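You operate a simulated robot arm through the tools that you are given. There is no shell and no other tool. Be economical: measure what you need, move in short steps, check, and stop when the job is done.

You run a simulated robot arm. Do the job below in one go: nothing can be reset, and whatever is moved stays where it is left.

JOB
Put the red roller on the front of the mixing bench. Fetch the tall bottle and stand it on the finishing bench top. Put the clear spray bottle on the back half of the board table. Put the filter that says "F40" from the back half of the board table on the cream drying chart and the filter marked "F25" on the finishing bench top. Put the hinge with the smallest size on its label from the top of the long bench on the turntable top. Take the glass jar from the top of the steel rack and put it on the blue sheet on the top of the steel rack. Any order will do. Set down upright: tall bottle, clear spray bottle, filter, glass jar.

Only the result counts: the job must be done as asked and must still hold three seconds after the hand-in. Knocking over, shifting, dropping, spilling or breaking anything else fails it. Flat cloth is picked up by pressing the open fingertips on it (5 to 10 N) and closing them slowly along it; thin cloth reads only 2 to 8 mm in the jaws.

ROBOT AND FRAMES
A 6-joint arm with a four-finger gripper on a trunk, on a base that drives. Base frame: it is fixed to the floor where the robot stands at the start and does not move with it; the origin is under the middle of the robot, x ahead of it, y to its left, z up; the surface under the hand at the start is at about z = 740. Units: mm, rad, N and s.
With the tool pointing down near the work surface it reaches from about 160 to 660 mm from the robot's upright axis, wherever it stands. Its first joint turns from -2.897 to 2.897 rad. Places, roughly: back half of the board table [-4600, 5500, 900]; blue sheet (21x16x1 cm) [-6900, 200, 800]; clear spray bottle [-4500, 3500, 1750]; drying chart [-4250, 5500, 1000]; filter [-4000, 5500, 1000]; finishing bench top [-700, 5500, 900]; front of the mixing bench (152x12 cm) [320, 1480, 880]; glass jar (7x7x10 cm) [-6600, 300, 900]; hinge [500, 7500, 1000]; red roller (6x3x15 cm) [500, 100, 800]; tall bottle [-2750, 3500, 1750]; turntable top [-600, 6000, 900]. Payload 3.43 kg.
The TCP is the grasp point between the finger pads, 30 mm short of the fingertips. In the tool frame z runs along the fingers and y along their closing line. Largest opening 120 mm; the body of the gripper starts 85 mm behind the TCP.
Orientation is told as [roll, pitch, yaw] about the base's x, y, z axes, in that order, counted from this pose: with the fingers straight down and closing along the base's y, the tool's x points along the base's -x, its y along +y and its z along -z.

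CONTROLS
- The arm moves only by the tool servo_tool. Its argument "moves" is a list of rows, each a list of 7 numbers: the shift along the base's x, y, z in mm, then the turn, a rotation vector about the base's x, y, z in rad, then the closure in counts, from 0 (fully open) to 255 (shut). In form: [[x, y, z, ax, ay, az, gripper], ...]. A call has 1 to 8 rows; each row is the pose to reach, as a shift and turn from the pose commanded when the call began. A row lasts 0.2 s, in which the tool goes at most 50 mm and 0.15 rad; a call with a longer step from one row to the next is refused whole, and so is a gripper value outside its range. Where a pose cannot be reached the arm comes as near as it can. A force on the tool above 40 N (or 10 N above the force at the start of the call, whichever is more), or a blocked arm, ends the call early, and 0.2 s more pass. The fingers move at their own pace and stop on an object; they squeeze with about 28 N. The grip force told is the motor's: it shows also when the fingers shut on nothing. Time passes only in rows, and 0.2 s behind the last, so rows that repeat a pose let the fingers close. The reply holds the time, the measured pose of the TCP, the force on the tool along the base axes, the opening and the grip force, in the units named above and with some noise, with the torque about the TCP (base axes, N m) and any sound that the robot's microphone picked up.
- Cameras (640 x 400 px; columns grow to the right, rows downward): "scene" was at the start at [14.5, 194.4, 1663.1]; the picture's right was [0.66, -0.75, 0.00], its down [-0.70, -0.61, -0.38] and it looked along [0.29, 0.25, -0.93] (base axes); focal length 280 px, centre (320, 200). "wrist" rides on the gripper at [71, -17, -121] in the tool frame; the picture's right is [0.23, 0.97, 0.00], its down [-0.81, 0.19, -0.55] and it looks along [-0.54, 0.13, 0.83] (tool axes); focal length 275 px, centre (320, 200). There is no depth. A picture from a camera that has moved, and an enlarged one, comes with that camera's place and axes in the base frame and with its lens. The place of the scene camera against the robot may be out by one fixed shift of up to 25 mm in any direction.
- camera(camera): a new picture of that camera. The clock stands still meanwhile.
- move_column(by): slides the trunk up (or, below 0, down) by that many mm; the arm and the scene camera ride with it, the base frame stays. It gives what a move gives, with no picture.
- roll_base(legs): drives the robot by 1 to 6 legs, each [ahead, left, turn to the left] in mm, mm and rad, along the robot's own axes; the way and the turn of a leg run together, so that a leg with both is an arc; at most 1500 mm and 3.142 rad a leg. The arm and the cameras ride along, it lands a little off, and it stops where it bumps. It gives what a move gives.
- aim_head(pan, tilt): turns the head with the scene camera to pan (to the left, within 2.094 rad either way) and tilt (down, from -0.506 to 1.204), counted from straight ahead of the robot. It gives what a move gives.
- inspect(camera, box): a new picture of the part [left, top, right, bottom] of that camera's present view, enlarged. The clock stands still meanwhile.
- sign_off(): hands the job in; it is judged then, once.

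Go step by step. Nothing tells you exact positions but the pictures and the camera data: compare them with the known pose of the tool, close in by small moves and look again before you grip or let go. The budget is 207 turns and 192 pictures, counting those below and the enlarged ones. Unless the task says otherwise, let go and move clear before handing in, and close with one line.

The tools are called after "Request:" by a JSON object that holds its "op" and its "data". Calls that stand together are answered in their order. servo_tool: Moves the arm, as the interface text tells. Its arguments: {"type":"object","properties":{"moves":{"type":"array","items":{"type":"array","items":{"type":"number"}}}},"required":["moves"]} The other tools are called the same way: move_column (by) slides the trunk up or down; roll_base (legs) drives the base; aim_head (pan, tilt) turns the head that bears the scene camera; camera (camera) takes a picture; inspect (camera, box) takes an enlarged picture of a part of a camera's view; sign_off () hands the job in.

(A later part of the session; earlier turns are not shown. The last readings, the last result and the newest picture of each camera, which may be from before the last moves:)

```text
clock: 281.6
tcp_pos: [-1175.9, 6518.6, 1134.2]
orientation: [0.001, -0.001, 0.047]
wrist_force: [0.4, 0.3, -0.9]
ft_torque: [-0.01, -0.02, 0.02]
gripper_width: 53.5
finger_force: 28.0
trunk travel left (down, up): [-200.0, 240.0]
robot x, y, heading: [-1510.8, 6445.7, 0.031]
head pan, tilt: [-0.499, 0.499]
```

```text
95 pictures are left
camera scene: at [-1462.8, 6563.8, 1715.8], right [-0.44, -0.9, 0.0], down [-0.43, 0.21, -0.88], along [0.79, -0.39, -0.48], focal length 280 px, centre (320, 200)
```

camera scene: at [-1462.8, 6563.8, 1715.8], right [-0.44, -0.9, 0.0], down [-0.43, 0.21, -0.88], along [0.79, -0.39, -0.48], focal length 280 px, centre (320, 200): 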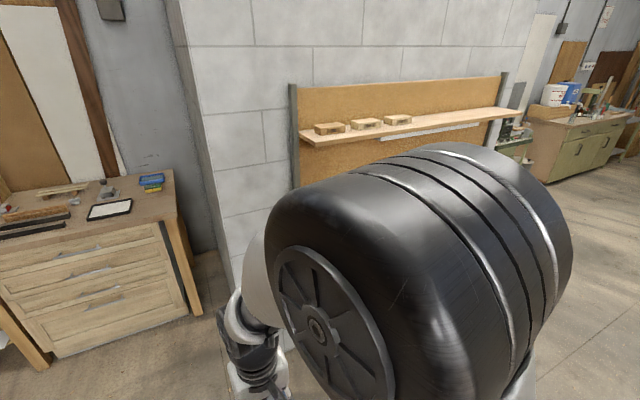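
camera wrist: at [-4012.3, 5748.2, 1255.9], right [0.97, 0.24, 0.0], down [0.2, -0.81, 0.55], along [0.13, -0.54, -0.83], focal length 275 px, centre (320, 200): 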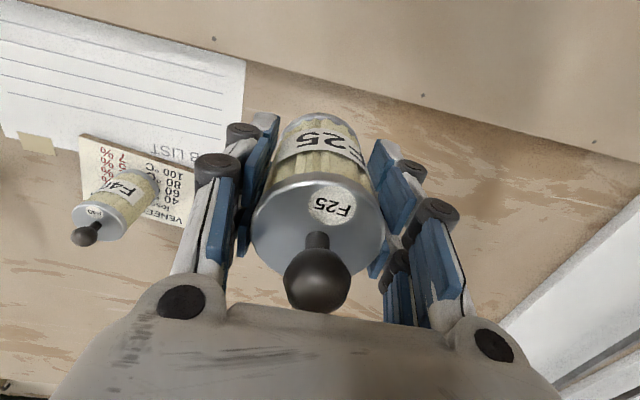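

Request:
{"op": "roll_base", "data": {"legs": [[0, -840, -0.031]]}}

Request:
{"op": "aim_head", "data": {"pan": 0.1, "tilt": 0.6}}

Request:
{"op": "camera", "data": {"camera": "scene"}}

```text
clock: 286.0
tcp_pos: [-1150.8, 5685.2, 1134.9]
orientation: [0.0, -0.001, 0.024]
wrist_force: [-0.2, -0.2, -0.7]
ft_torque: [0.0, 0.0, 0.01]
gripper_width: 53.8
finger_force: 27.6
trunk travel left (down, up): [-200.0, 240.0]
robot x, y, heading: [-1482.6, 5624.1, 0.01]
head pan, tilt: [-0.499, 0.499]
```

```text
clock: 287.0
tcp_pos: [-1150.8, 5686.3, 1135.0]
orientation: [0.0, 0.001, 0.026]
wrist_force: [1.1, 0.2, -0.6]
ft_torque: [-0.01, 0.01, -0.01]
gripper_width: 54.0
finger_force: 27.6
trunk travel left (down, up): [-200.0, 240.0]
robot x, y, heading: [-1486.4, 5620.9, 0.016]
head pan, tilt: [0.099, 0.6]
```

```text
94 pictures are left
camera scene: at [-1430.2, 5788.7, 1706.7], right [0.12, -0.99, 0.0], down [-0.56, -0.07, -0.83], along [0.82, 0.1, -0.56], focal length 280 px, centre (320, 200)
```

scene: 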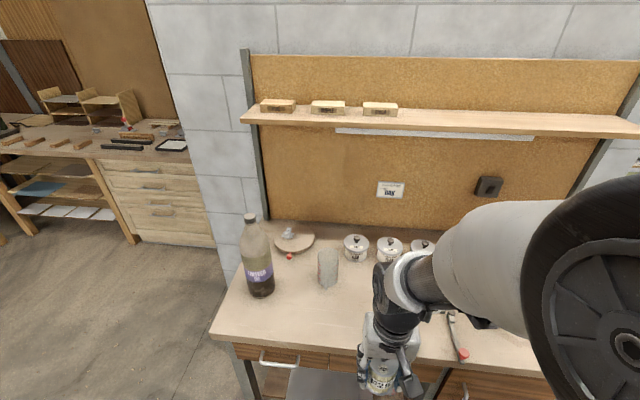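

There is free space at about (-880, 5685) on the finishing bench. I'll drive ahead 150 mm and extend.

Request:
{"op": "roll_base", "data": {"legs": [[150, 0, -0.012]]}}

Request:
{"op": "servo_tool", "data": {"moves": [[40, 0, -20, 0, 0, 0, 255], [80, 0, -50, 0, 0, 0, 255], [118, 0, -80, 0, 0, 0, 255], [118, 0, -120, 0, 0, 0, 255], [118, 0, -140, 0, 0, 0, 255], [118, 0, -140, 0, 0, 0, 255]]}}

Request:
{"op": "camera", "data": {"camera": "wrist"}}

Request:
{"op": "camera", "data": {"camera": "scene"}}

```text
clock: 288.4
tcp_pos: [-999.5, 5680.1, 1134.8]
orientation: [0.0, 0.0, 0.005]
wrist_force: [0.6, 0.5, -0.7]
ft_torque: [0.01, 0.06, -0.01]
gripper_width: 54.0
finger_force: 28.5
trunk travel left (down, up): [-200.0, 240.0]
robot x, y, heading: [-1341.1, 5626.7, 0.002]
head pan, tilt: [0.099, 0.6]
```

```text
clock: 289.8
tcp_pos: [-886.5, 5680.1, 993.9]
orientation: [0.0, -0.002, 0.006]
wrist_force: [0.7, 0.1, -1.3]
ft_torque: [-0.02, -0.04, 0.01]
gripper_width: 54.0
finger_force: 27.9
trunk travel left (down, up): [-200.0, 240.0]
robot x, y, heading: [-1337.5, 5619.2, -0.005]
head pan, tilt: [0.099, 0.6]
```

```text
93 pictures are left
camera wrist: at [-958.4, 5663.9, 1114.1], right [-0.24, 0.97, 0.0], down [0.81, 0.2, 0.55], along [0.54, 0.13, -0.83], focal length 275 px, centre (320, 200)
```

wrist: 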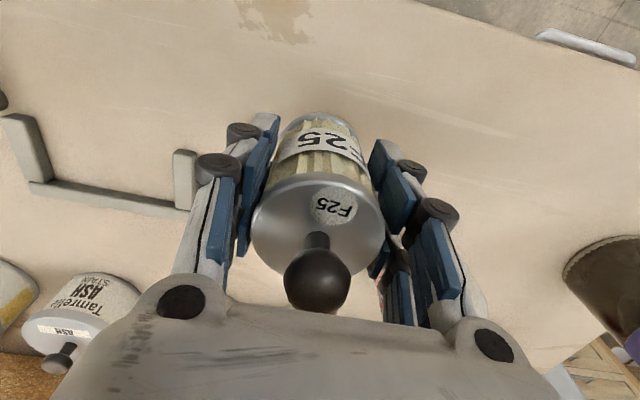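

```text
92 pictures are left
camera scene: at [-1279.6, 5788.6, 1706.8], right [0.1, -1.0, 0.0], down [-0.56, -0.06, -0.83], along [0.82, 0.08, -0.56], focal length 280 px, centre (320, 200)
```

scene: 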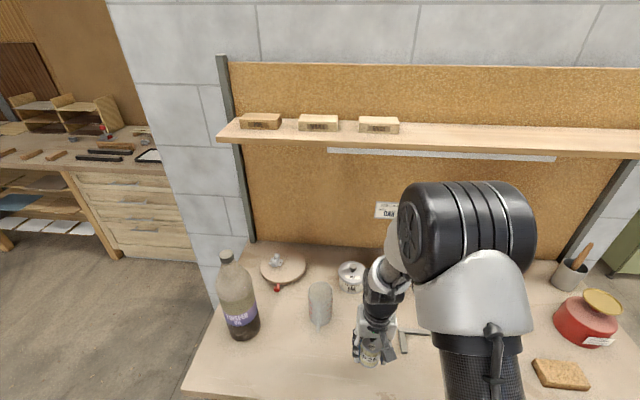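

The spot is clear. I'll lower until contact.

Request:
{"op": "servo_tool", "data": {"moves": [[-2, 6, -20, 0, 0, 0, 255], [-2, 10, -36, 0, 0, 0, 255], [-2, 10, -46, 0, 0, 0, 255], [-2, 10, -51, 0, 0, 0, 255], [-2, 10, -55, 0, 0, 0, 255], [-2, 10, -59, 0, 0, 0, 255], [-2, 10, -63, 0, 0, 0, 255]]}}

```text
clock: 291.4
tcp_pos: [-883.6, 5689.3, 933.5]
orientation: [0.002, -0.001, 0.007]
wrist_force: [-0.4, 0.3, -1.3]
ft_torque: [0.01, 0.05, 0.0]
gripper_width: 54.1
finger_force: 27.4
trunk travel left (down, up): [-200.0, 240.0]
robot x, y, heading: [-1338.6, 5622.1, -0.0]
head pan, tilt: [0.099, 0.6]
```

Request:
{"op": "servo_tool", "data": {"moves": [[0, 0, -4, 0, 0, 0, 255], [0, 0, -8, 0, 0, 0, 255], [0, 0, -12, 0, 0, 0, 255], [0, 0, -15, 0, 0, 0, 255]]}}

```text
clock: 292.4
tcp_pos: [-885.3, 5688.6, 917.2]
orientation: [0.0, -0.004, 0.005]
wrist_force: [6.4, -1.0, 19.0]
ft_torque: [-0.07, -0.24, 0.01]
gripper_width: 54.5
finger_force: 27.4
trunk travel left (down, up): [-200.0, 240.0]
robot x, y, heading: [-1338.7, 5623.0, -0.001]
head pan, tilt: [0.099, 0.6]
```

Contact made. I'll ease off, release and rise.

Request:
{"op": "servo_tool", "data": {"moves": [[0, 0, 2, 0, 0, 0, 255], [0, 0, 2, 0, 0, 0, 150], [0, 0, 2, 0, 0, 0, 80], [0, 0, 2, 0, 0, 0, 62], [0, 0, 25, 0, 0, 0, 62], [0, 0, 65, 0, 0, 0, 62], [0, 0, 110, 0, 0, 0, 62], [0, 0, 155, 0, 0, 0, 62]]}}

Request:
{"op": "camera", "data": {"camera": "wrist"}}

```text
clock: 294.2
tcp_pos: [-889.9, 5691.0, 1074.8]
orientation: [-0.001, 0.001, 0.007]
wrist_force: [0.0, 0.3, 0.8]
ft_torque: [0.0, -0.03, 0.01]
gripper_width: 90.9
finger_force: 0.6
trunk travel left (down, up): [-200.0, 240.0]
robot x, y, heading: [-1340.3, 5624.2, 0.004]
head pan, tilt: [0.099, 0.6]
```

```text
91 pictures are left
camera wrist: at [-962.2, 5674.7, 1195.0], right [-0.24, 0.97, 0.0], down [0.81, 0.2, 0.55], along [0.54, 0.13, -0.83], focal length 275 px, centre (320, 200)
```

wrist: 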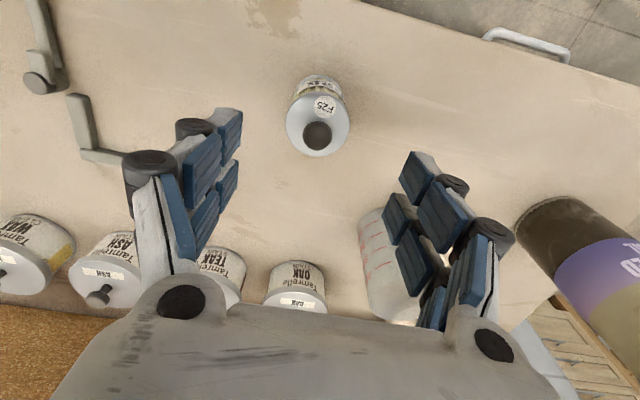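

F25 stands on the finishing bench. Next is the spray bottle on the press shelf: I'll retract and drive into the aisle between press and table.

Request:
{"op": "servo_tool", "data": {"moves": [[-30, 0, 25, 0, 0, 0, 0], [-65, 0, 35, 0, 0, 0, 0], [-100, 0, 35, 0, 0, 0, 0], [-120, 0, 35, 0, 0, 0, 0]]}}

Request:
{"op": "roll_base", "data": {"legs": [[-350, 0, 0], [0, 0, -1.574], [1320, 0, 0], [0, -1400, 0], [0, -1400, 0]]}}

Request:
{"op": "aim_head", "data": {"pan": -0.1, "tilt": 0.1}}

Request:
{"op": "camera", "data": {"camera": "scene"}}

```text
clock: 295.2
tcp_pos: [-1007.6, 5691.6, 1106.7]
orientation: [0.001, -0.002, 0.008]
wrist_force: [-0.7, 0.3, 0.5]
ft_torque: [0.01, 0.04, -0.02]
gripper_width: 119.7
finger_force: 0.1
trunk travel left (down, up): [-200.0, 240.0]
robot x, y, heading: [-1334.5, 5624.2, -0.003]
head pan, tilt: [0.099, 0.6]
```

```text
clock: 320.3
tcp_pos: [-4263.0, 3801.9, 1107.1]
orientation: [0.0, -0.001, -1.482]
wrist_force: [-0.8, 0.3, 0.6]
ft_torque: [0.01, -0.05, -0.02]
gripper_width: 120.1
finger_force: 0.0
trunk travel left (down, up): [-200.0, 240.0]
robot x, y, heading: [-4357.8, 4123.2, -1.487]
head pan, tilt: [0.099, 0.6]
```

```text
clock: 321.2
tcp_pos: [-4263.0, 3802.4, 1107.3]
orientation: [-0.001, 0.001, -1.484]
wrist_force: [0.4, -0.3, 0.1]
ft_torque: [0.02, -0.01, 0.04]
gripper_width: 119.5
finger_force: 0.0
trunk travel left (down, up): [-200.0, 240.0]
robot x, y, heading: [-4354.8, 4127.2, -1.493]
head pan, tilt: [-0.099, 0.099]
```

```text
90 pictures are left
camera scene: at [-4230.5, 4083.1, 1752.8], right [-1.0, 0.02, 0.0], down [0.0, 0.1, -0.99], along [-0.02, -0.99, -0.1], focal length 280 px, centre (320, 200)
```

scene: 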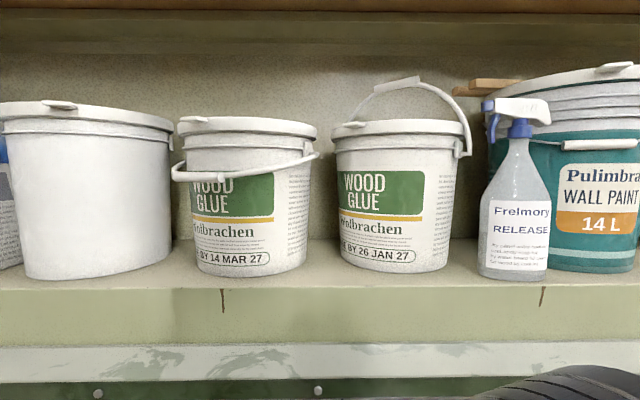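

The spray bottle stands at the front of the shelf at about (-4558, 3646). I'll zoom in to plan the grip.

Request:
{"op": "inspect", "data": {"camera": "scene", "box": [440, 80, 600, 290]}}

```text
1.90 times, centred on (520, 185) of scene
camera zoom: at [-4230.5, 4083.1, 1752.8], right [-1.0, 0.02, 0.0], down [0.0, 0.1, -0.99], along [-0.02, -0.99, -0.1], focal length 533 px, centre (-61, 229)
```

zoom: 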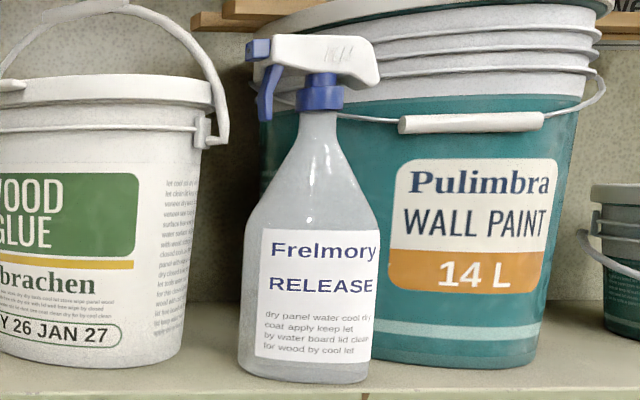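

Request:
{"op": "roll_base", "data": {"legs": [[-60, -270, -0.08]]}}

Request:
{"op": "aim_head", "data": {"pan": -0.2, "tilt": 0.1}}

Request:
{"op": "camera", "data": {"camera": "scene"}}

```text
clock: 323.2
tcp_pos: [-4561.8, 3845.1, 1108.7]
orientation: [-0.002, 0.0, -1.56]
wrist_force: [-1.3, 0.4, 0.5]
ft_torque: [-0.02, -0.01, 0.03]
gripper_width: 119.8
finger_force: 0.0
trunk travel left (down, up): [-200.0, 240.0]
robot x, y, heading: [-4629.5, 4170.7, -1.569]
head pan, tilt: [-0.099, 0.099]
```

```text
clock: 323.8
tcp_pos: [-4560.3, 3843.6, 1107.0]
orientation: [0.0, 0.001, -1.561]
wrist_force: [0.1, -0.1, 0.8]
ft_torque: [-0.01, -0.04, 0.03]
gripper_width: 119.7
finger_force: 0.0
trunk travel left (down, up): [-200.0, 240.0]
robot x, y, heading: [-4631.0, 4178.0, -1.565]
head pan, tilt: [-0.201, 0.099]
```

```text
88 pictures are left
camera scene: at [-4516.7, 4122.5, 1752.9], right [-0.98, 0.2, 0.0], down [0.02, 0.1, -1.0], along [-0.19, -0.98, -0.1], focal length 280 px, centre (320, 200)
```

scene: 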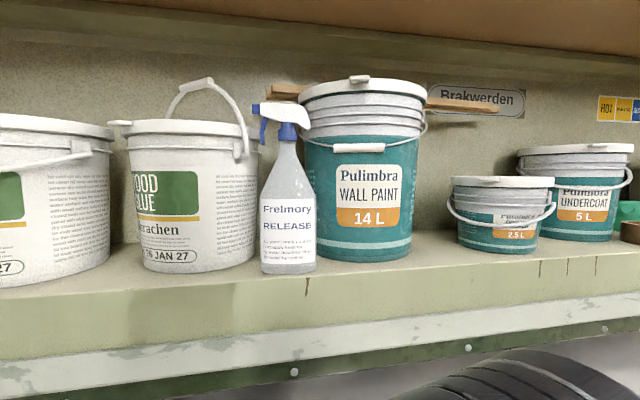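

The base is at (-4554, 3645). I'll grip the neck just below the trigger, at z≈1786 with the tool horizontal. First I'll raise the trunk and swing the tool up.

Request:
{"op": "move_column", "data": {"by": 240}}

Request:
{"op": "servo_tool", "data": {"moves": [[0, -5, 35, -0.131, 0, 0, 0], [0, -10, 70, -0.262, 0, 0, 0], [0, -15, 105, -0.393, 0, 0, 0], [0, -20, 140, -0.524, 0, 0, 0], [0, -25, 175, -0.655, 0, 0, 0], [0, -30, 210, -0.786, 0, 0, 0]]}}

Request:
{"op": "servo_tool", "data": {"moves": [[0, 0, 38, -0.131, 0, 0, 60], [0, 0, 76, -0.262, 0, 0, 60], [0, 0, 114, -0.393, 0, 0, 60], [0, 0, 152, -0.524, 0, 0, 60], [0, 0, 190, -0.655, 0, 0, 60], [0, 0, 228, -0.785, 0, 0, 60], [0, 0, 228, -0.785, 0, 0, 60]]}}

Request:
{"op": "camera", "data": {"camera": "wrist"}}

Request:
{"op": "camera", "data": {"camera": "scene"}}

```text
clock: 326.3
tcp_pos: [-4560.6, 3843.7, 1346.4]
orientation: [-0.001, 0.001, -1.561]
wrist_force: [-0.1, 0.2, 0.4]
ft_torque: [0.01, 0.0, 0.0]
gripper_width: 120.0
finger_force: 0.1
trunk travel left (down, up): [-440.0, 0.0]
robot x, y, heading: [-4628.7, 4173.5, -1.57]
head pan, tilt: [-0.201, 0.099]
```

```text
clock: 327.7
tcp_pos: [-4560.0, 3814.6, 1559.1]
orientation: [-0.01, -0.787, -1.556]
wrist_force: [-0.3, 0.0, -0.4]
ft_torque: [0.02, 0.03, 0.01]
gripper_width: 120.1
finger_force: 0.1
trunk travel left (down, up): [-440.0, 0.0]
robot x, y, heading: [-4631.6, 4175.3, -1.569]
head pan, tilt: [-0.201, 0.099]
```

```text
clock: 329.3
tcp_pos: [-4560.5, 3811.7, 1785.3]
orientation: [-1.789, -1.56, 0.22]
wrist_force: [0.1, 0.5, -0.8]
ft_torque: [0.02, -0.02, -0.02]
gripper_width: 91.9
finger_force: 0.2
trunk travel left (down, up): [-440.0, 0.0]
robot x, y, heading: [-4629.4, 4174.7, -1.567]
head pan, tilt: [-0.201, 0.099]
```

```text
87 pictures are left
camera wrist: at [-4578.4, 3933.5, 1714.5], right [0.97, 0.0, -0.24], down [0.2, 0.55, 0.81], along [0.13, -0.83, 0.54], focal length 275 px, centre (320, 200)
```

wrist: 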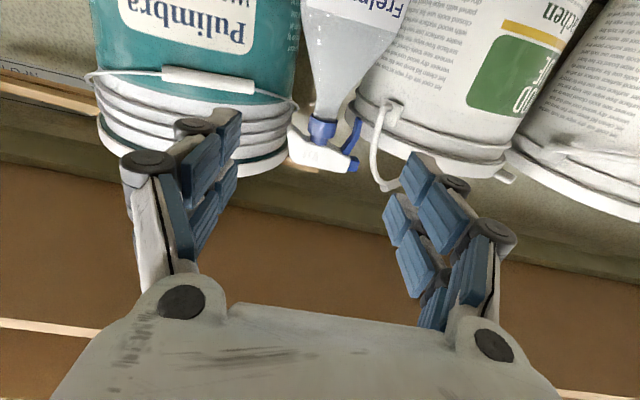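

```text
86 pictures are left
camera scene: at [-4516.9, 4122.5, 1992.9], right [-0.98, 0.2, 0.0], down [0.02, 0.1, -0.99], along [-0.2, -0.98, -0.1], focal length 280 px, centre (320, 200)
```

scene: 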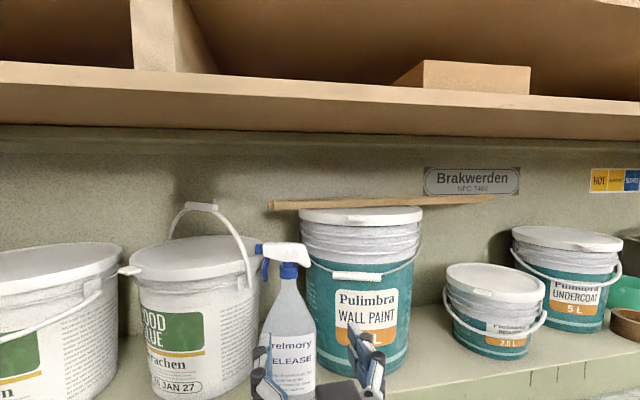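

Neck centre is at (-4553, 3644). I'll align at z≈1780 with a 70 mm opening and advance.

Request:
{"op": "servo_tool", "data": {"moves": [[7, 0, -5, 0, 0, 0, 106], [7, -40, -5, 0, 0, 0, 106], [7, -80, -5, 0, 0, 0, 106], [7, -110, -5, 0, 0, 0, 106], [7, -130, -5, 0, 0, 0, 106], [7, -130, -5, 0, 0, 0, 106]]}}

Request:
{"op": "camera", "data": {"camera": "wrist"}}

Request:
{"op": "camera", "data": {"camera": "scene"}}

```text
clock: 330.7
tcp_pos: [-4553.9, 3685.6, 1778.9]
orientation: [-1.712, -1.56, 0.141]
wrist_force: [-0.4, 0.8, -0.1]
ft_torque: [0.01, 0.01, 0.02]
gripper_width: 70.3
finger_force: 0.0
trunk travel left (down, up): [-440.0, 0.0]
robot x, y, heading: [-4629.4, 4178.1, -1.568]
head pan, tilt: [-0.201, 0.099]
```

```text
85 pictures are left
camera wrist: at [-4573.4, 3806.5, 1707.0], right [0.97, 0.0, -0.24], down [0.2, 0.55, 0.81], along [0.13, -0.83, 0.54], focal length 275 px, centre (320, 200)
```

wrist: 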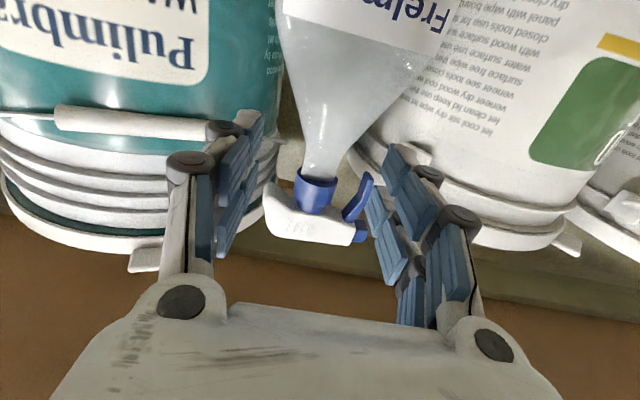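

```text
84 pictures are left
camera scene: at [-4517.6, 4123.7, 1993.0], right [-0.98, 0.2, 0.0], down [0.02, 0.1, -1.0], along [-0.2, -0.98, -0.1], focal length 280 px, centre (320, 200)
```

scene: 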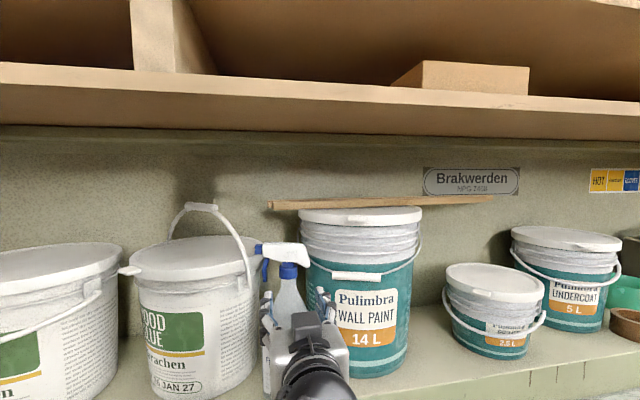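

The trigger tip is close to the right finger's height, so I'll drop 12 mm before advancing the last part.

Request:
{"op": "servo_tool", "data": {"moves": [[0, 0, -6, 0, 0, 0, 106], [0, 0, -12, 0, 0, 0, 106], [0, -12, -12, 0, 0, 0, 106], [0, -24, -12, 0, 0, 0, 106], [0, -36, -12, 0, 0, 0, 106], [0, -42, -12, 0, 0, 0, 106]]}}

Request:
{"op": "camera", "data": {"camera": "wrist"}}

```text
clock: 332.1
tcp_pos: [-4554.1, 3642.3, 1767.5]
orientation: [-1.665, -1.562, 0.094]
wrist_force: [0.7, 0.3, 0.9]
ft_torque: [-0.03, -0.05, 0.04]
gripper_width: 70.4
finger_force: 0.3
trunk travel left (down, up): [-440.0, 0.0]
robot x, y, heading: [-4628.5, 4176.5, -1.563]
head pan, tilt: [-0.201, 0.099]
```

```text
83 pictures are left
camera wrist: at [-4572.3, 3764.3, 1696.9], right [0.97, 0.0, -0.24], down [0.2, 0.55, 0.81], along [0.13, -0.83, 0.54], focal length 275 px, centre (320, 200)
```

wrist: 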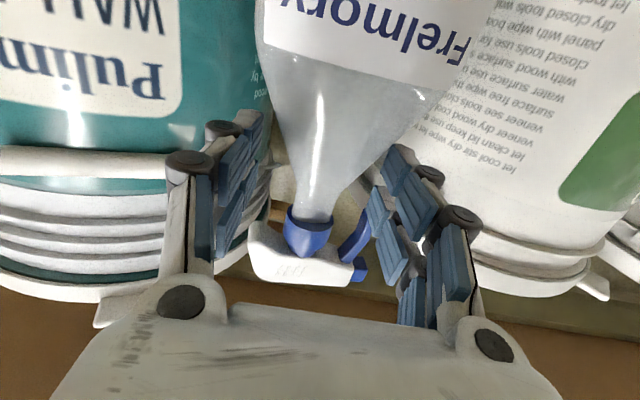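

The collar depth suggests y≈3630. I'll advance 12 mm more, then close slowly.

Request:
{"op": "servo_tool", "data": {"moves": [[1, -12, 0, 0, 0, 0, 106], [1, -12, 0, 0, 0, 0, 130], [1, -12, 0, 0, 0, 0, 150], [1, -12, 0, 0, 0, 0, 180], [1, -12, 0, 0, 0, 0, 220], [1, -12, 0, 0, 0, 0, 255], [1, -12, 0, 0, 0, 0, 255]]}}

Request:
{"op": "camera", "data": {"camera": "wrist"}}

```text
clock: 333.7
tcp_pos: [-4552.1, 3631.6, 1770.3]
orientation: [-1.988, -1.557, 0.417]
wrist_force: [2.8, -0.3, 14.3]
ft_torque: [-0.66, -0.19, 0.14]
gripper_width: 61.2
finger_force: 28.4
trunk travel left (down, up): [-440.0, 0.0]
robot x, y, heading: [-4631.0, 4173.1, -1.571]
head pan, tilt: [-0.201, 0.099]
```

```text
82 pictures are left
camera wrist: at [-4570.9, 3753.0, 1698.7], right [0.97, 0.0, -0.24], down [0.2, 0.56, 0.81], along [0.13, -0.83, 0.54], focal length 275 px, centre (320, 200)
```

wrist: 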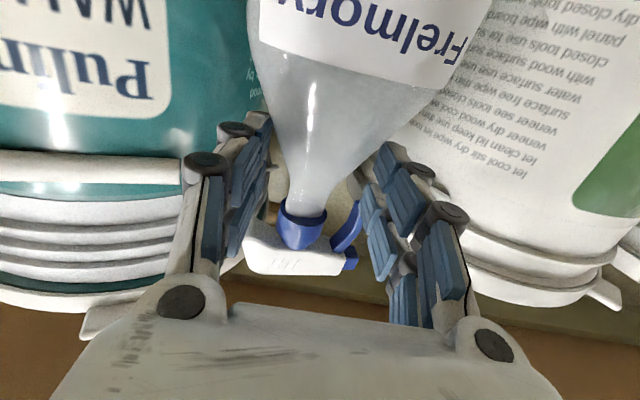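

It grips at 61 mm on the sloping shoulder. I'll lift gently and see whether it holds or slides.

Request:
{"op": "servo_tool", "data": {"moves": [[0, 0, 4, 0, 0, 0, 255], [0, 0, 8, 0, 0, 0, 255], [0, 0, 12, 0, 0, 0, 255], [0, 0, 16, 0, 0, 0, 255], [0, 0, 16, 0, 0, 0, 255]]}}

Request:
{"op": "camera", "data": {"camera": "wrist"}}

Request:
{"op": "camera", "data": {"camera": "scene"}}

```text
clock: 334.9
tcp_pos: [-4553.8, 3630.5, 1783.9]
orientation: [-1.564, -1.56, -0.005]
wrist_force: [1.0, 0.5, 0.8]
ft_torque: [0.0, 0.02, -0.02]
gripper_width: 0.0
finger_force: 28.0
trunk travel left (down, up): [-440.0, 0.0]
robot x, y, heading: [-4629.7, 4175.4, -1.571]
head pan, tilt: [-0.201, 0.099]
```

```text
81 pictures are left
camera wrist: at [-4572.6, 3751.6, 1712.9], right [0.97, 0.0, -0.24], down [0.2, 0.55, 0.81], along [0.13, -0.83, 0.54], focal length 275 px, centre (320, 200)
```

wrist: 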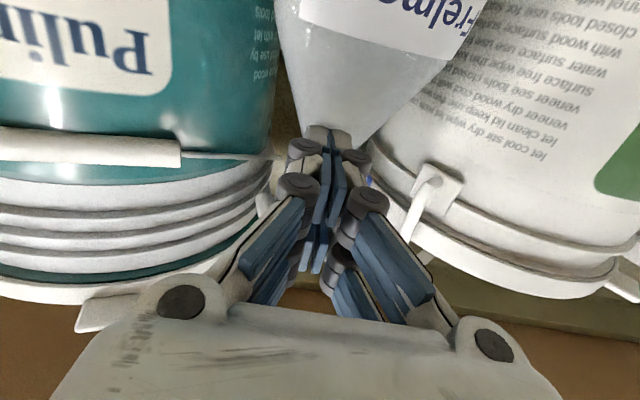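

```text
80 pictures are left
camera scene: at [-4517.1, 4122.2, 1992.9], right [-0.98, 0.2, 0.0], down [0.02, 0.1, -0.99], along [-0.2, -0.98, -0.1], focal length 280 px, centre (320, 200)
```

scene: 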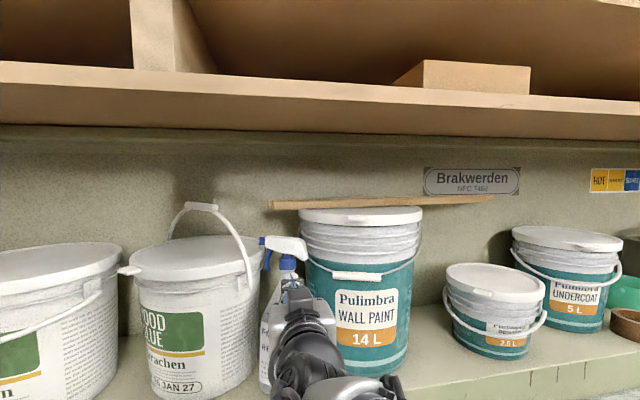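

The jaws squeezed off the front of the shoulder and shut. I'll open by backing straight out first, then look at the bottle.

Request:
{"op": "servo_tool", "data": {"moves": [[0, 15, 0, 0, 0, 0, 255], [0, 40, 0, 0, 0, 0, 255], [0, 80, 0, 0, 0, 0, 255], [0, 120, 0, 0, 0, 0, 200], [0, 160, 0, 0, 0, 0, 100], [0, 160, 0, 0, 0, 0, 62]]}}

Request:
{"op": "camera", "data": {"camera": "wrist"}}

Request:
{"op": "inspect", "data": {"camera": "scene", "box": [200, 200, 400, 400]}}

```text
clock: 336.3
tcp_pos: [-4553.5, 3790.0, 1784.8]
orientation: [-1.503, -1.557, -0.067]
wrist_force: [0.5, 0.2, -0.3]
ft_torque: [-0.04, -0.02, -0.05]
gripper_width: 49.8
finger_force: 0.1
trunk travel left (down, up): [-440.0, 0.0]
robot x, y, heading: [-4630.5, 4175.7, -1.566]
head pan, tilt: [-0.201, 0.099]
```

```text
79 pictures are left
camera wrist: at [-4572.7, 3911.3, 1715.0], right [0.97, 0.0, -0.24], down [0.2, 0.55, 0.81], along [0.13, -0.83, 0.54], focal length 275 px, centre (320, 200)
```

wrist: 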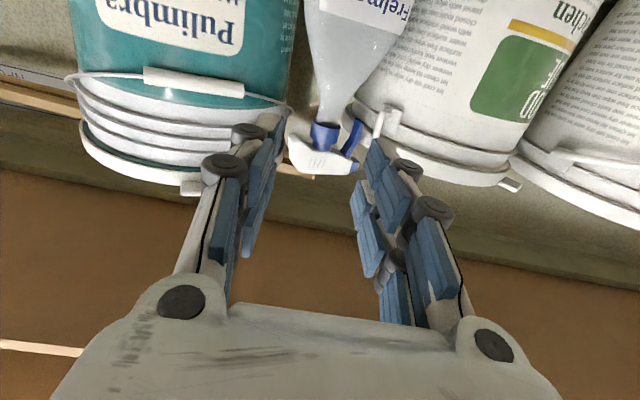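

```text
2.00 times, centred on (300, 300) of scene
camera zoom: at [-4515.5, 4120.9, 1992.7], right [-0.98, 0.2, 0.0], down [0.02, 0.1, -0.99], along [-0.2, -0.98, -0.1], focal length 560 px, centre (360, 0)
```

zoom: 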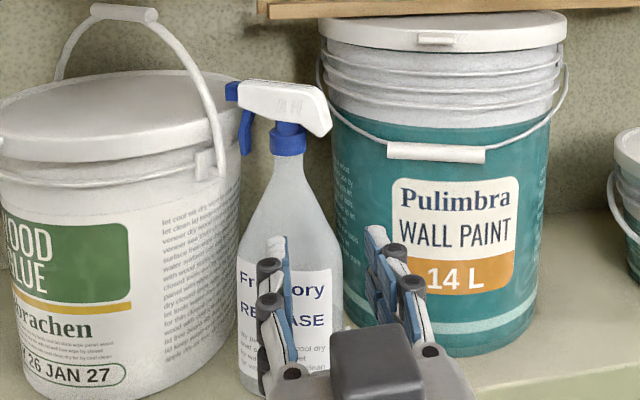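

The bottle is still upright, only pushed back slightly, to about (-4541, 3604) with its collar at z≈1823. A better hold is across the blue collar and trigger at z≈1815, with the head overhang above. I'll line up for that and look.

Request:
{"op": "servo_tool", "data": {"moves": [[12, 0, 15, 0, 0, 0, 95], [23, 0, 30, 0, 0, 0, 95], [23, -30, 30, 0, 0, 0, 95], [23, -70, 30, 0, 0, 0, 95], [23, -100, 30, 0, 0, 0, 95], [23, -100, 30, 0, 0, 0, 95]]}}

Request:
{"op": "camera", "data": {"camera": "wrist"}}

Request:
{"op": "inspect", "data": {"camera": "scene", "box": [220, 220, 380, 340]}}

```text
clock: 337.7
tcp_pos: [-4530.9, 3691.6, 1815.0]
orientation: [-1.704, -1.56, 0.135]
wrist_force: [-1.3, 0.2, 0.3]
ft_torque: [0.01, -0.01, 0.01]
gripper_width: 75.3
finger_force: 0.1
trunk travel left (down, up): [-440.0, 0.0]
robot x, y, heading: [-4632.0, 4176.9, -1.565]
head pan, tilt: [-0.201, 0.099]
```

```text
77 pictures are left
camera wrist: at [-4550.0, 3812.8, 1743.2], right [0.97, 0.0, -0.24], down [0.2, 0.55, 0.81], along [0.13, -0.83, 0.54], focal length 275 px, centre (320, 200)
```

wrist: 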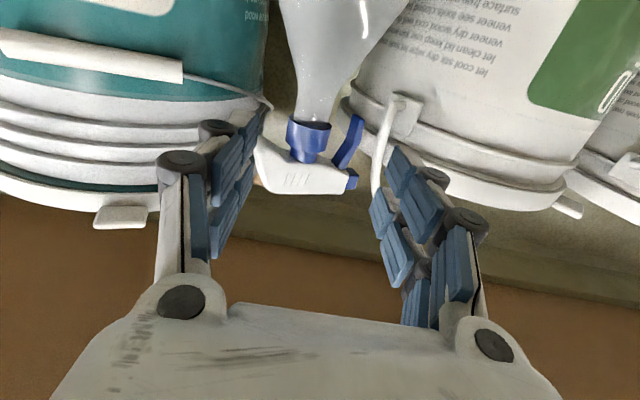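

```text
3.33 times, centred on (300, 280) of scene
camera zoom: at [-4517.2, 4123.7, 1993.0], right [-0.98, 0.2, 0.0], down [0.02, 0.1, -1.0], along [-0.2, -0.98, -0.1], focal length 933 px, centre (387, -67)
```

zoom: 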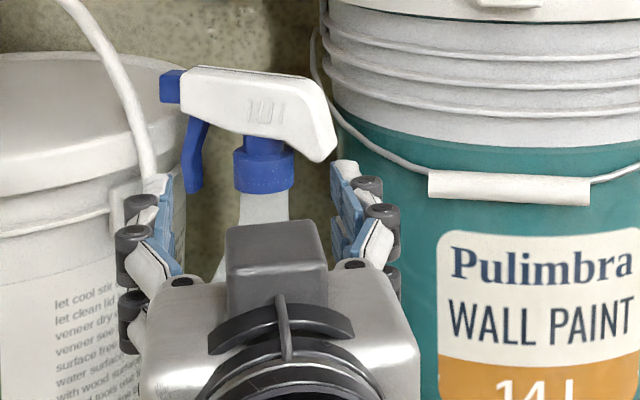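

Geometry is clear: collar at z 1811–1844, trigger outer edge x≈-4502, head lobe bottom ≈1834. I'll go in at z 1818.

Request:
{"op": "servo_tool", "data": {"moves": [[2, -15, 3, 0, 0, 0, 95], [2, -35, 3, 0, 0, 0, 95], [2, -50, 3, 0, 0, 0, 95], [2, -65, 3, 0, 0, 0, 95], [2, -78, 3, 0, 0, 0, 95], [2, -78, 3, 0, 0, 0, 95]]}}

Request:
{"op": "camera", "data": {"camera": "wrist"}}

Request:
{"op": "inspect", "data": {"camera": "scene", "box": [220, 220, 380, 340]}}

```text
clock: 339.1
tcp_pos: [-4528.9, 3612.8, 1815.6]
orientation: [-1.679, -1.558, 0.109]
wrist_force: [-0.4, 0.2, -0.1]
ft_torque: [0.04, -0.01, 0.01]
gripper_width: 75.2
finger_force: 0.1
trunk travel left (down, up): [-440.0, 0.0]
robot x, y, heading: [-4628.2, 4176.0, -1.57]
head pan, tilt: [-0.201, 0.099]
```

```text
75 pictures are left
camera wrist: at [-4547.7, 3734.2, 1744.9], right [0.97, 0.0, -0.24], down [0.2, 0.55, 0.81], along [0.13, -0.83, 0.54], focal length 275 px, centre (320, 200)
```

wrist: 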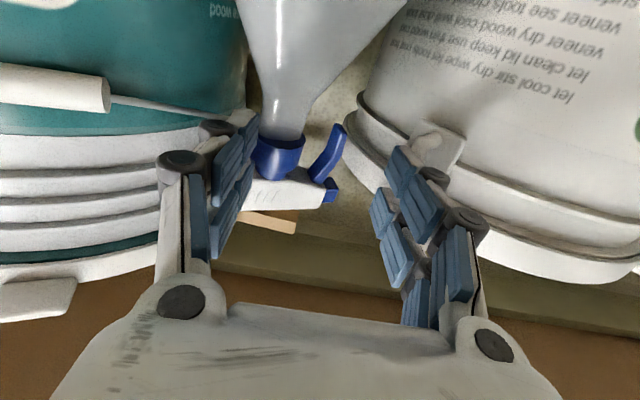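

```text
3.33 times, centred on (300, 280) of scene
camera zoom: at [-4517.0, 4123.4, 1992.9], right [-0.98, 0.2, 0.0], down [0.02, 0.1, -1.0], along [-0.2, -0.98, -0.1], focal length 933 px, centre (387, -67)
```

zoom: 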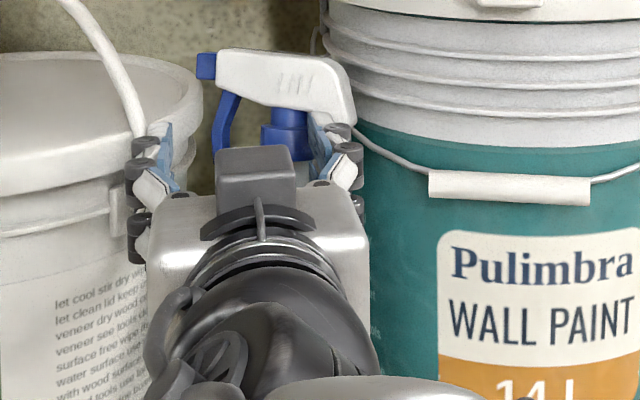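

The bottle got nudged back to about (-4557, 3567); the left finger seems to have met the head's rear lobe. I'll back out, drop to z≈1806 and look again.

Request:
{"op": "servo_tool", "data": {"moves": [[0, 30, 0, 0, 0, 0, 95], [0, 60, 0, 0, 0, 0, 95], [-9, 60, -6, 0, 0, 0, 105], [-18, 60, -11, 0, 0, 0, 105], [-18, 60, -11, 0, 0, 0, 105]]}}

Request:
{"op": "camera", "data": {"camera": "wrist"}}

Request:
{"op": "inspect", "data": {"camera": "scene", "box": [220, 220, 380, 340]}}

```text
clock: 340.3
tcp_pos: [-4545.2, 3670.4, 1807.0]
orientation: [-1.613, -1.559, 0.041]
wrist_force: [0.0, -0.1, 0.2]
ft_torque: [-0.02, -0.02, 0.0]
gripper_width: 70.9
finger_force: 0.1
trunk travel left (down, up): [-440.0, 0.0]
robot x, y, heading: [-4633.3, 4177.3, -1.567]
head pan, tilt: [-0.201, 0.099]
```

```text
73 pictures are left
camera wrist: at [-4564.0, 3792.4, 1735.1], right [0.97, 0.0, -0.24], down [0.2, 0.55, 0.81], along [0.13, -0.83, 0.54], focal length 275 px, centre (320, 200)
```

wrist: 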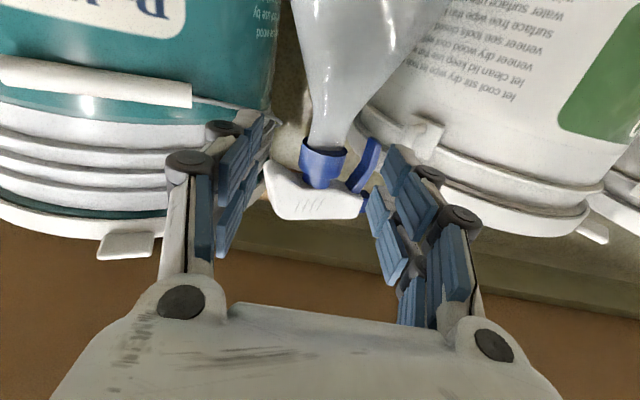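

```text
3.33 times, centred on (300, 280) of scene
camera zoom: at [-4516.7, 4121.9, 1992.8], right [-0.98, 0.2, 0.0], down [0.02, 0.1, -0.99], along [-0.2, -0.98, -0.1], focal length 933 px, centre (387, -67)
```

zoom: 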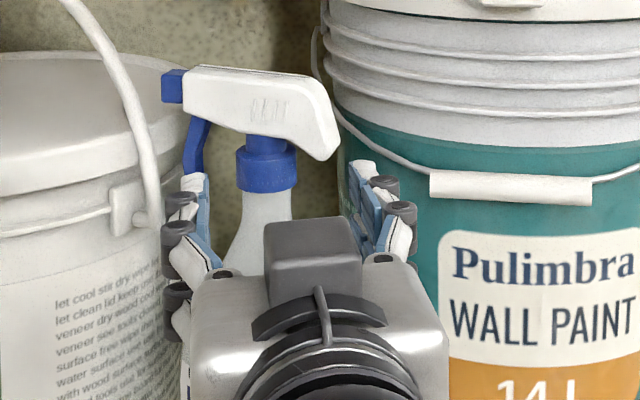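

The bottle rocked back to its upright place, collar at (-4540, 3597). I'll recentre at x≈-4530 and z≈1805 and advance carefully.

Request:
{"op": "servo_tool", "data": {"moves": [[8, 0, -2, 0, 0, 0, 105], [15, 0, -2, 0, 0, 0, 105], [15, -15, -2, 0, 0, 0, 105], [15, -30, -2, 0, 0, 0, 105], [15, -38, -2, 0, 0, 0, 105], [15, -38, -2, 0, 0, 0, 105]]}}

Request:
{"op": "camera", "data": {"camera": "wrist"}}

Request:
{"op": "inspect", "data": {"camera": "scene", "box": [220, 220, 380, 340]}}

```text
clock: 341.7
tcp_pos: [-4529.1, 3634.2, 1804.6]
orientation: [-1.639, -1.559, 0.068]
wrist_force: [1.4, -0.7, 0.2]
ft_torque: [0.02, -0.02, 0.0]
gripper_width: 70.4
finger_force: 0.1
trunk travel left (down, up): [-440.0, 0.0]
robot x, y, heading: [-4629.0, 4173.1, -1.569]
head pan, tilt: [-0.201, 0.099]
```

```text
71 pictures are left
camera wrist: at [-4547.9, 3755.8, 1733.6], right [0.97, 0.0, -0.24], down [0.2, 0.55, 0.81], along [0.13, -0.83, 0.54], focal length 275 px, centre (320, 200)
```

wrist: 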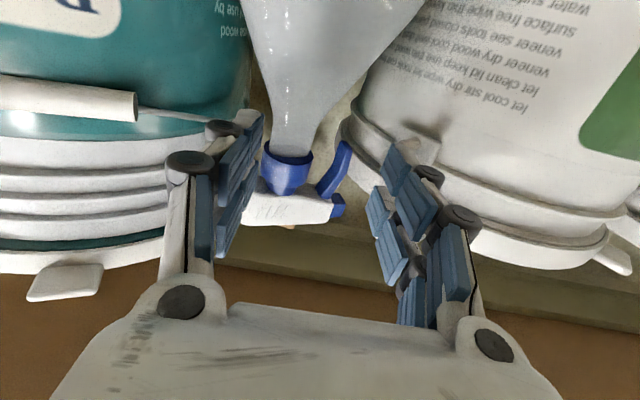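

```text
3.33 times, centred on (300, 280) of scene
camera zoom: at [-4516.9, 4122.7, 1992.9], right [-0.98, 0.2, 0.0], down [0.02, 0.1, -1.0], along [-0.2, -0.98, -0.1], focal length 933 px, centre (387, -67)
```

zoom: 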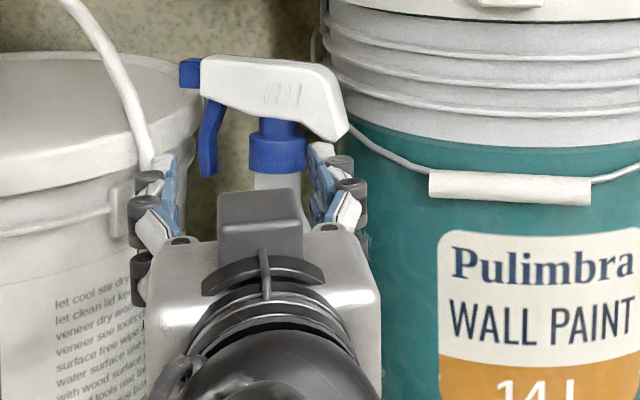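

The left finger is brushing the shoulder on the way in. I'll back out, use a wider opening shifted to -x, advance, then recentre while closing.

Request:
{"op": "servo_tool", "data": {"moves": [[0, 25, 0, 0, 0, 0, 105], [0, 50, 0, 0, 0, 0, 105], [-6, 55, 3, 0, 0, 0, 62], [-12, 55, 5, 0, 0, 0, 62], [-12, 55, 5, 0, 0, 0, 62]]}}

Request:
{"op": "servo_tool", "data": {"moves": [[0, -15, 0, 0, 0, 0, 62], [0, -30, 0, 0, 0, 0, 62], [0, -45, 0, 0, 0, 0, 62], [0, -60, 0, 0, 0, 0, 62], [0, -75, 0, 0, 0, 0, 62], [0, -75, 0, 0, 0, 0, 62]]}}

Request:
{"op": "camera", "data": {"camera": "wrist"}}

Request:
{"op": "inspect", "data": {"camera": "scene", "box": [220, 220, 380, 340]}}

```text
clock: 342.9
tcp_pos: [-4542.0, 3688.7, 1809.1]
orientation: [-1.58, -1.56, 0.009]
wrist_force: [0.1, -0.3, 0.2]
ft_torque: [-0.01, 0.02, 0.0]
gripper_width: 90.8
finger_force: 0.1
trunk travel left (down, up): [-440.0, 0.0]
robot x, y, heading: [-4630.7, 4173.4, -1.568]
head pan, tilt: [-0.201, 0.099]
```

```text
clock: 344.3
tcp_pos: [-4542.5, 3615.6, 1809.2]
orientation: [-1.691, -1.559, 0.119]
wrist_force: [-0.1, 0.7, 1.0]
ft_torque: [-0.02, 0.02, 0.03]
gripper_width: 91.1
finger_force: 0.4
trunk travel left (down, up): [-440.0, 0.0]
robot x, y, heading: [-4630.6, 4179.8, -1.568]
head pan, tilt: [-0.201, 0.099]
```

```text
69 pictures are left
camera wrist: at [-4561.6, 3736.7, 1737.6], right [0.97, 0.0, -0.24], down [0.2, 0.55, 0.81], along [0.13, -0.83, 0.54], focal length 275 px, centre (320, 200)
```

wrist: 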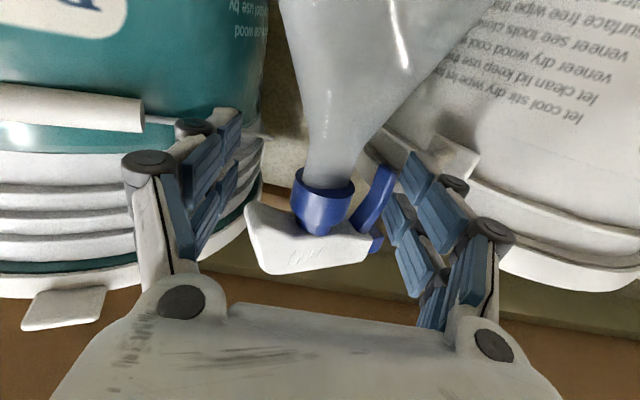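

```text
3.33 times, centred on (300, 280) of scene
camera zoom: at [-4516.9, 4123.4, 1992.9], right [-0.98, 0.2, 0.0], down [0.02, 0.1, -1.0], along [-0.2, -0.98, -0.1], focal length 933 px, centre (387, -67)
```

zoom: 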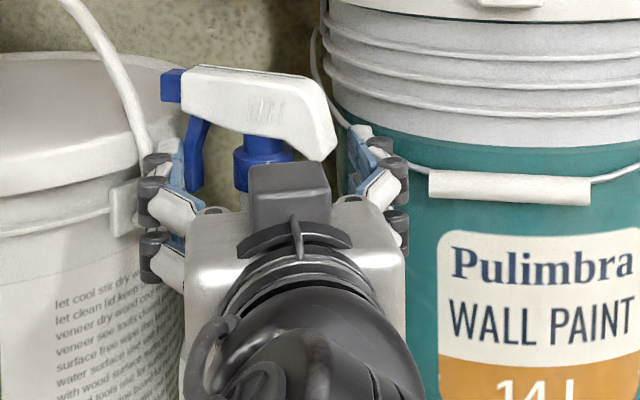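

Now the fingers straddle the collar and trigger without touching. I'll advance 6 mm, raise 4 mm, recentre +9 mm and close.

Request:
{"op": "servo_tool", "data": {"moves": [[2, -6, 4, 0, 0, 0, 62], [6, -6, 4, 0, 0, 0, 90], [9, -6, 4, 0, 0, 0, 115], [9, -6, 4, 0, 0, 0, 135], [9, -6, 4, 0, 0, 0, 160], [9, -6, 4, 0, 0, 0, 200], [9, -6, 4, 0, 0, 0, 255], [9, -6, 4, 0, 0, 0, 255]]}}

Request:
{"op": "camera", "data": {"camera": "wrist"}}

Request:
{"op": "inspect", "data": {"camera": "scene", "box": [220, 220, 380, 340]}}

```text
clock: 346.1
tcp_pos: [-4536.2, 3610.0, 1814.1]
orientation: [-1.777, -1.559, 0.207]
wrist_force: [-3.8, 3.9, 0.8]
ft_torque: [0.0, -0.44, 0.0]
gripper_width: 49.8
finger_force: 27.9
trunk travel left (down, up): [-440.0, 0.0]
robot x, y, heading: [-4633.1, 4178.9, -1.567]
head pan, tilt: [-0.201, 0.099]
```

```text
67 pictures are left
camera wrist: at [-4554.0, 3731.0, 1742.6], right [0.97, 0.0, -0.24], down [0.2, 0.55, 0.81], along [0.13, -0.83, 0.54], focal length 275 px, centre (320, 200)
```

wrist: 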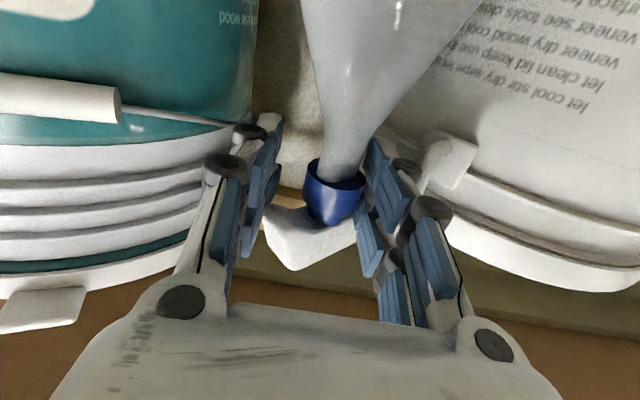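

```text
3.33 times, centred on (300, 280) of scene
camera zoom: at [-4518.6, 4124.1, 1993.1], right [-0.98, 0.2, 0.0], down [0.02, 0.1, -1.0], along [-0.2, -0.98, -0.1], focal length 933 px, centre (387, -67)
```

zoom: 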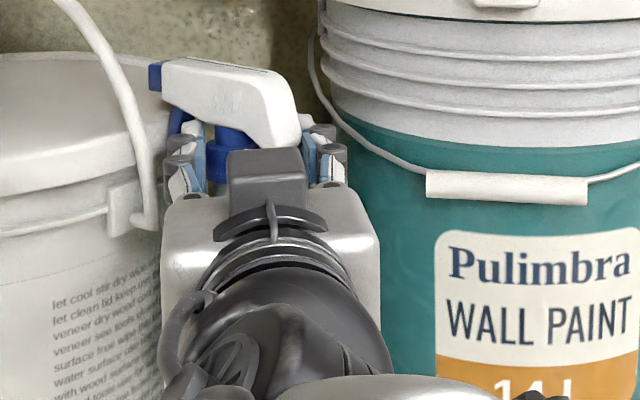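

The head rotated a bit in the jaws but something is held at 50 mm. I'll try a gentle 12 mm lift.

Request:
{"op": "servo_tool", "data": {"moves": [[0, 0, 3, 0, 0, 0, 255], [0, 0, 6, 0, 0, 0, 255], [0, 0, 9, 0, 0, 0, 255], [0, 0, 12, 0, 0, 0, 255], [0, 0, 12, 0, 0, 0, 255]]}}

Request:
{"op": "camera", "data": {"camera": "wrist"}}

Request:
{"op": "inspect", "data": {"camera": "scene", "box": [220, 220, 380, 340]}}

```text
clock: 347.3
tcp_pos: [-4533.0, 3607.4, 1824.5]
orientation: [-1.583, -1.559, 0.013]
wrist_force: [0.9, -0.1, -3.8]
ft_torque: [0.03, 0.03, -0.02]
gripper_width: 49.5
finger_force: 27.5
trunk travel left (down, up): [-440.0, 0.0]
robot x, y, heading: [-4630.7, 4177.7, -1.567]
head pan, tilt: [-0.201, 0.099]
```

```text
65 pictures are left
camera wrist: at [-4552.4, 3729.0, 1753.5], right [0.97, 0.0, -0.24], down [0.2, 0.55, 0.81], along [0.13, -0.83, 0.54], focal length 275 px, centre (320, 200)
```

wrist: 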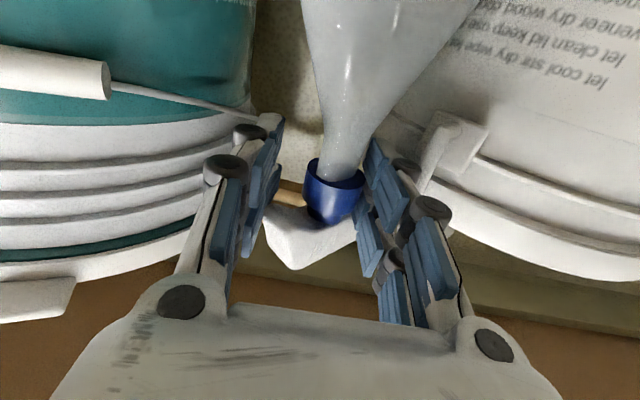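

```text
3.33 times, centred on (300, 280) of scene
camera zoom: at [-4516.7, 4122.0, 1992.8], right [-0.98, 0.2, 0.0], down [0.02, 0.1, -0.99], along [-0.2, -0.98, -0.1], focal length 933 px, centre (387, -67)
```

zoom: 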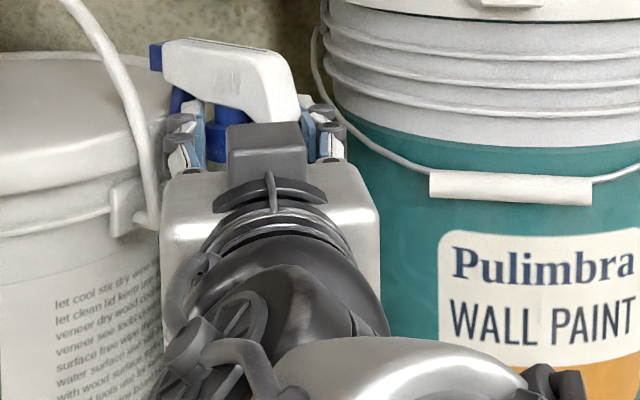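

It's lifted (about 4 N) and hanging upright. I'll raise a little more, then pull out slowly.

Request:
{"op": "servo_tool", "data": {"moves": [[0, 5, 8, 0, 0, 0, 255], [0, 15, 14, 0, 0, 0, 255], [0, 25, 18, 0, 0, 0, 255], [0, 35, 20, 0, 0, 0, 255], [0, 45, 20, 0, 0, 0, 255], [0, 55, 20, 0, 0, 0, 255], [0, 65, 20, 0, 0, 0, 255], [0, 75, 20, 0, 0, 0, 255]]}}

Request:
{"op": "roll_base", "data": {"legs": [[-130, 0, 0]]}}

Request:
{"op": "camera", "data": {"camera": "wrist"}}

Request:
{"op": "camera", "data": {"camera": "scene"}}

```text
clock: 349.1
tcp_pos: [-4533.0, 3683.2, 1844.5]
orientation: [-1.677, -1.562, 0.104]
wrist_force: [-0.6, 1.2, -4.1]
ft_torque: [0.06, 0.02, 0.01]
gripper_width: 49.4
finger_force: 27.6
trunk travel left (down, up): [-440.0, 0.0]
robot x, y, heading: [-4628.6, 4177.0, -1.565]
head pan, tilt: [-0.201, 0.099]
```

```text
clock: 350.4
tcp_pos: [-4533.0, 3812.8, 1844.2]
orientation: [-1.494, -1.559, -0.076]
wrist_force: [0.0, 0.3, -3.8]
ft_torque: [0.02, 0.04, -0.01]
gripper_width: 49.4
finger_force: 27.9
trunk travel left (down, up): [-440.0, 0.0]
robot x, y, heading: [-4629.8, 4306.5, -1.569]
head pan, tilt: [-0.201, 0.099]
```

```text
63 pictures are left
camera wrist: at [-4552.1, 3934.3, 1773.0], right [0.97, 0.0, -0.24], down [0.2, 0.55, 0.81], along [0.13, -0.83, 0.54], focal length 275 px, centre (320, 200)
```

wrist: 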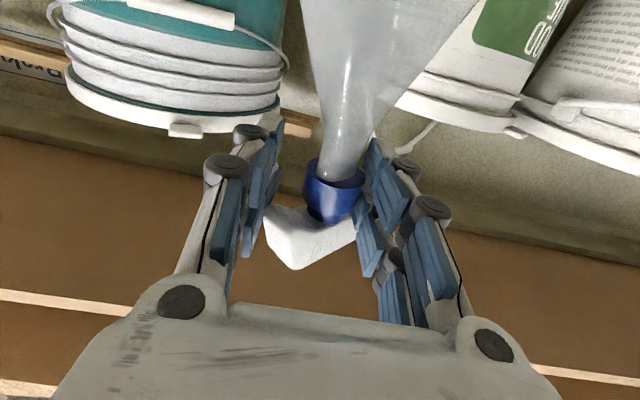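

```text
62 pictures are left
camera scene: at [-4517.2, 4252.8, 1992.7], right [-0.98, 0.2, 0.0], down [0.02, 0.1, -0.99], along [-0.2, -0.98, -0.1], focal length 280 px, centre (320, 200)
```

scene: 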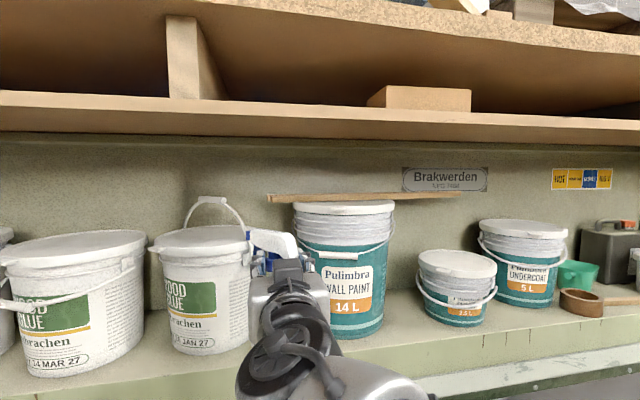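

The bottle is free of the shelf. I'll lower the trunk partly and start driving round the table's east end, checking as I go.

Request:
{"op": "move_column", "data": {"by": -300}}

Request:
{"op": "roll_base", "data": {"legs": [[0, 1000, 0]]}}

```text
clock: 353.4
tcp_pos: [-4533.9, 3813.8, 1544.1]
orientation: [-1.565, -1.559, -0.005]
wrist_force: [0.0, 0.1, -4.5]
ft_torque: [0.06, 0.02, 0.01]
gripper_width: 49.1
finger_force: 27.5
trunk travel left (down, up): [-140.0, 300.0]
robot x, y, heading: [-4634.3, 4309.3, -1.566]
head pan, tilt: [-0.201, 0.099]
```

```text
clock: 358.6
tcp_pos: [-3522.9, 3828.8, 1543.5]
orientation: [-1.554, -1.558, 0.002]
wrist_force: [0.3, 0.5, -5.0]
ft_torque: [0.0, 0.01, -0.01]
gripper_width: 49.3
finger_force: 27.7
trunk travel left (down, up): [-140.0, 300.0]
robot x, y, heading: [-3628.4, 4322.0, -1.549]
head pan, tilt: [-0.201, 0.099]
```

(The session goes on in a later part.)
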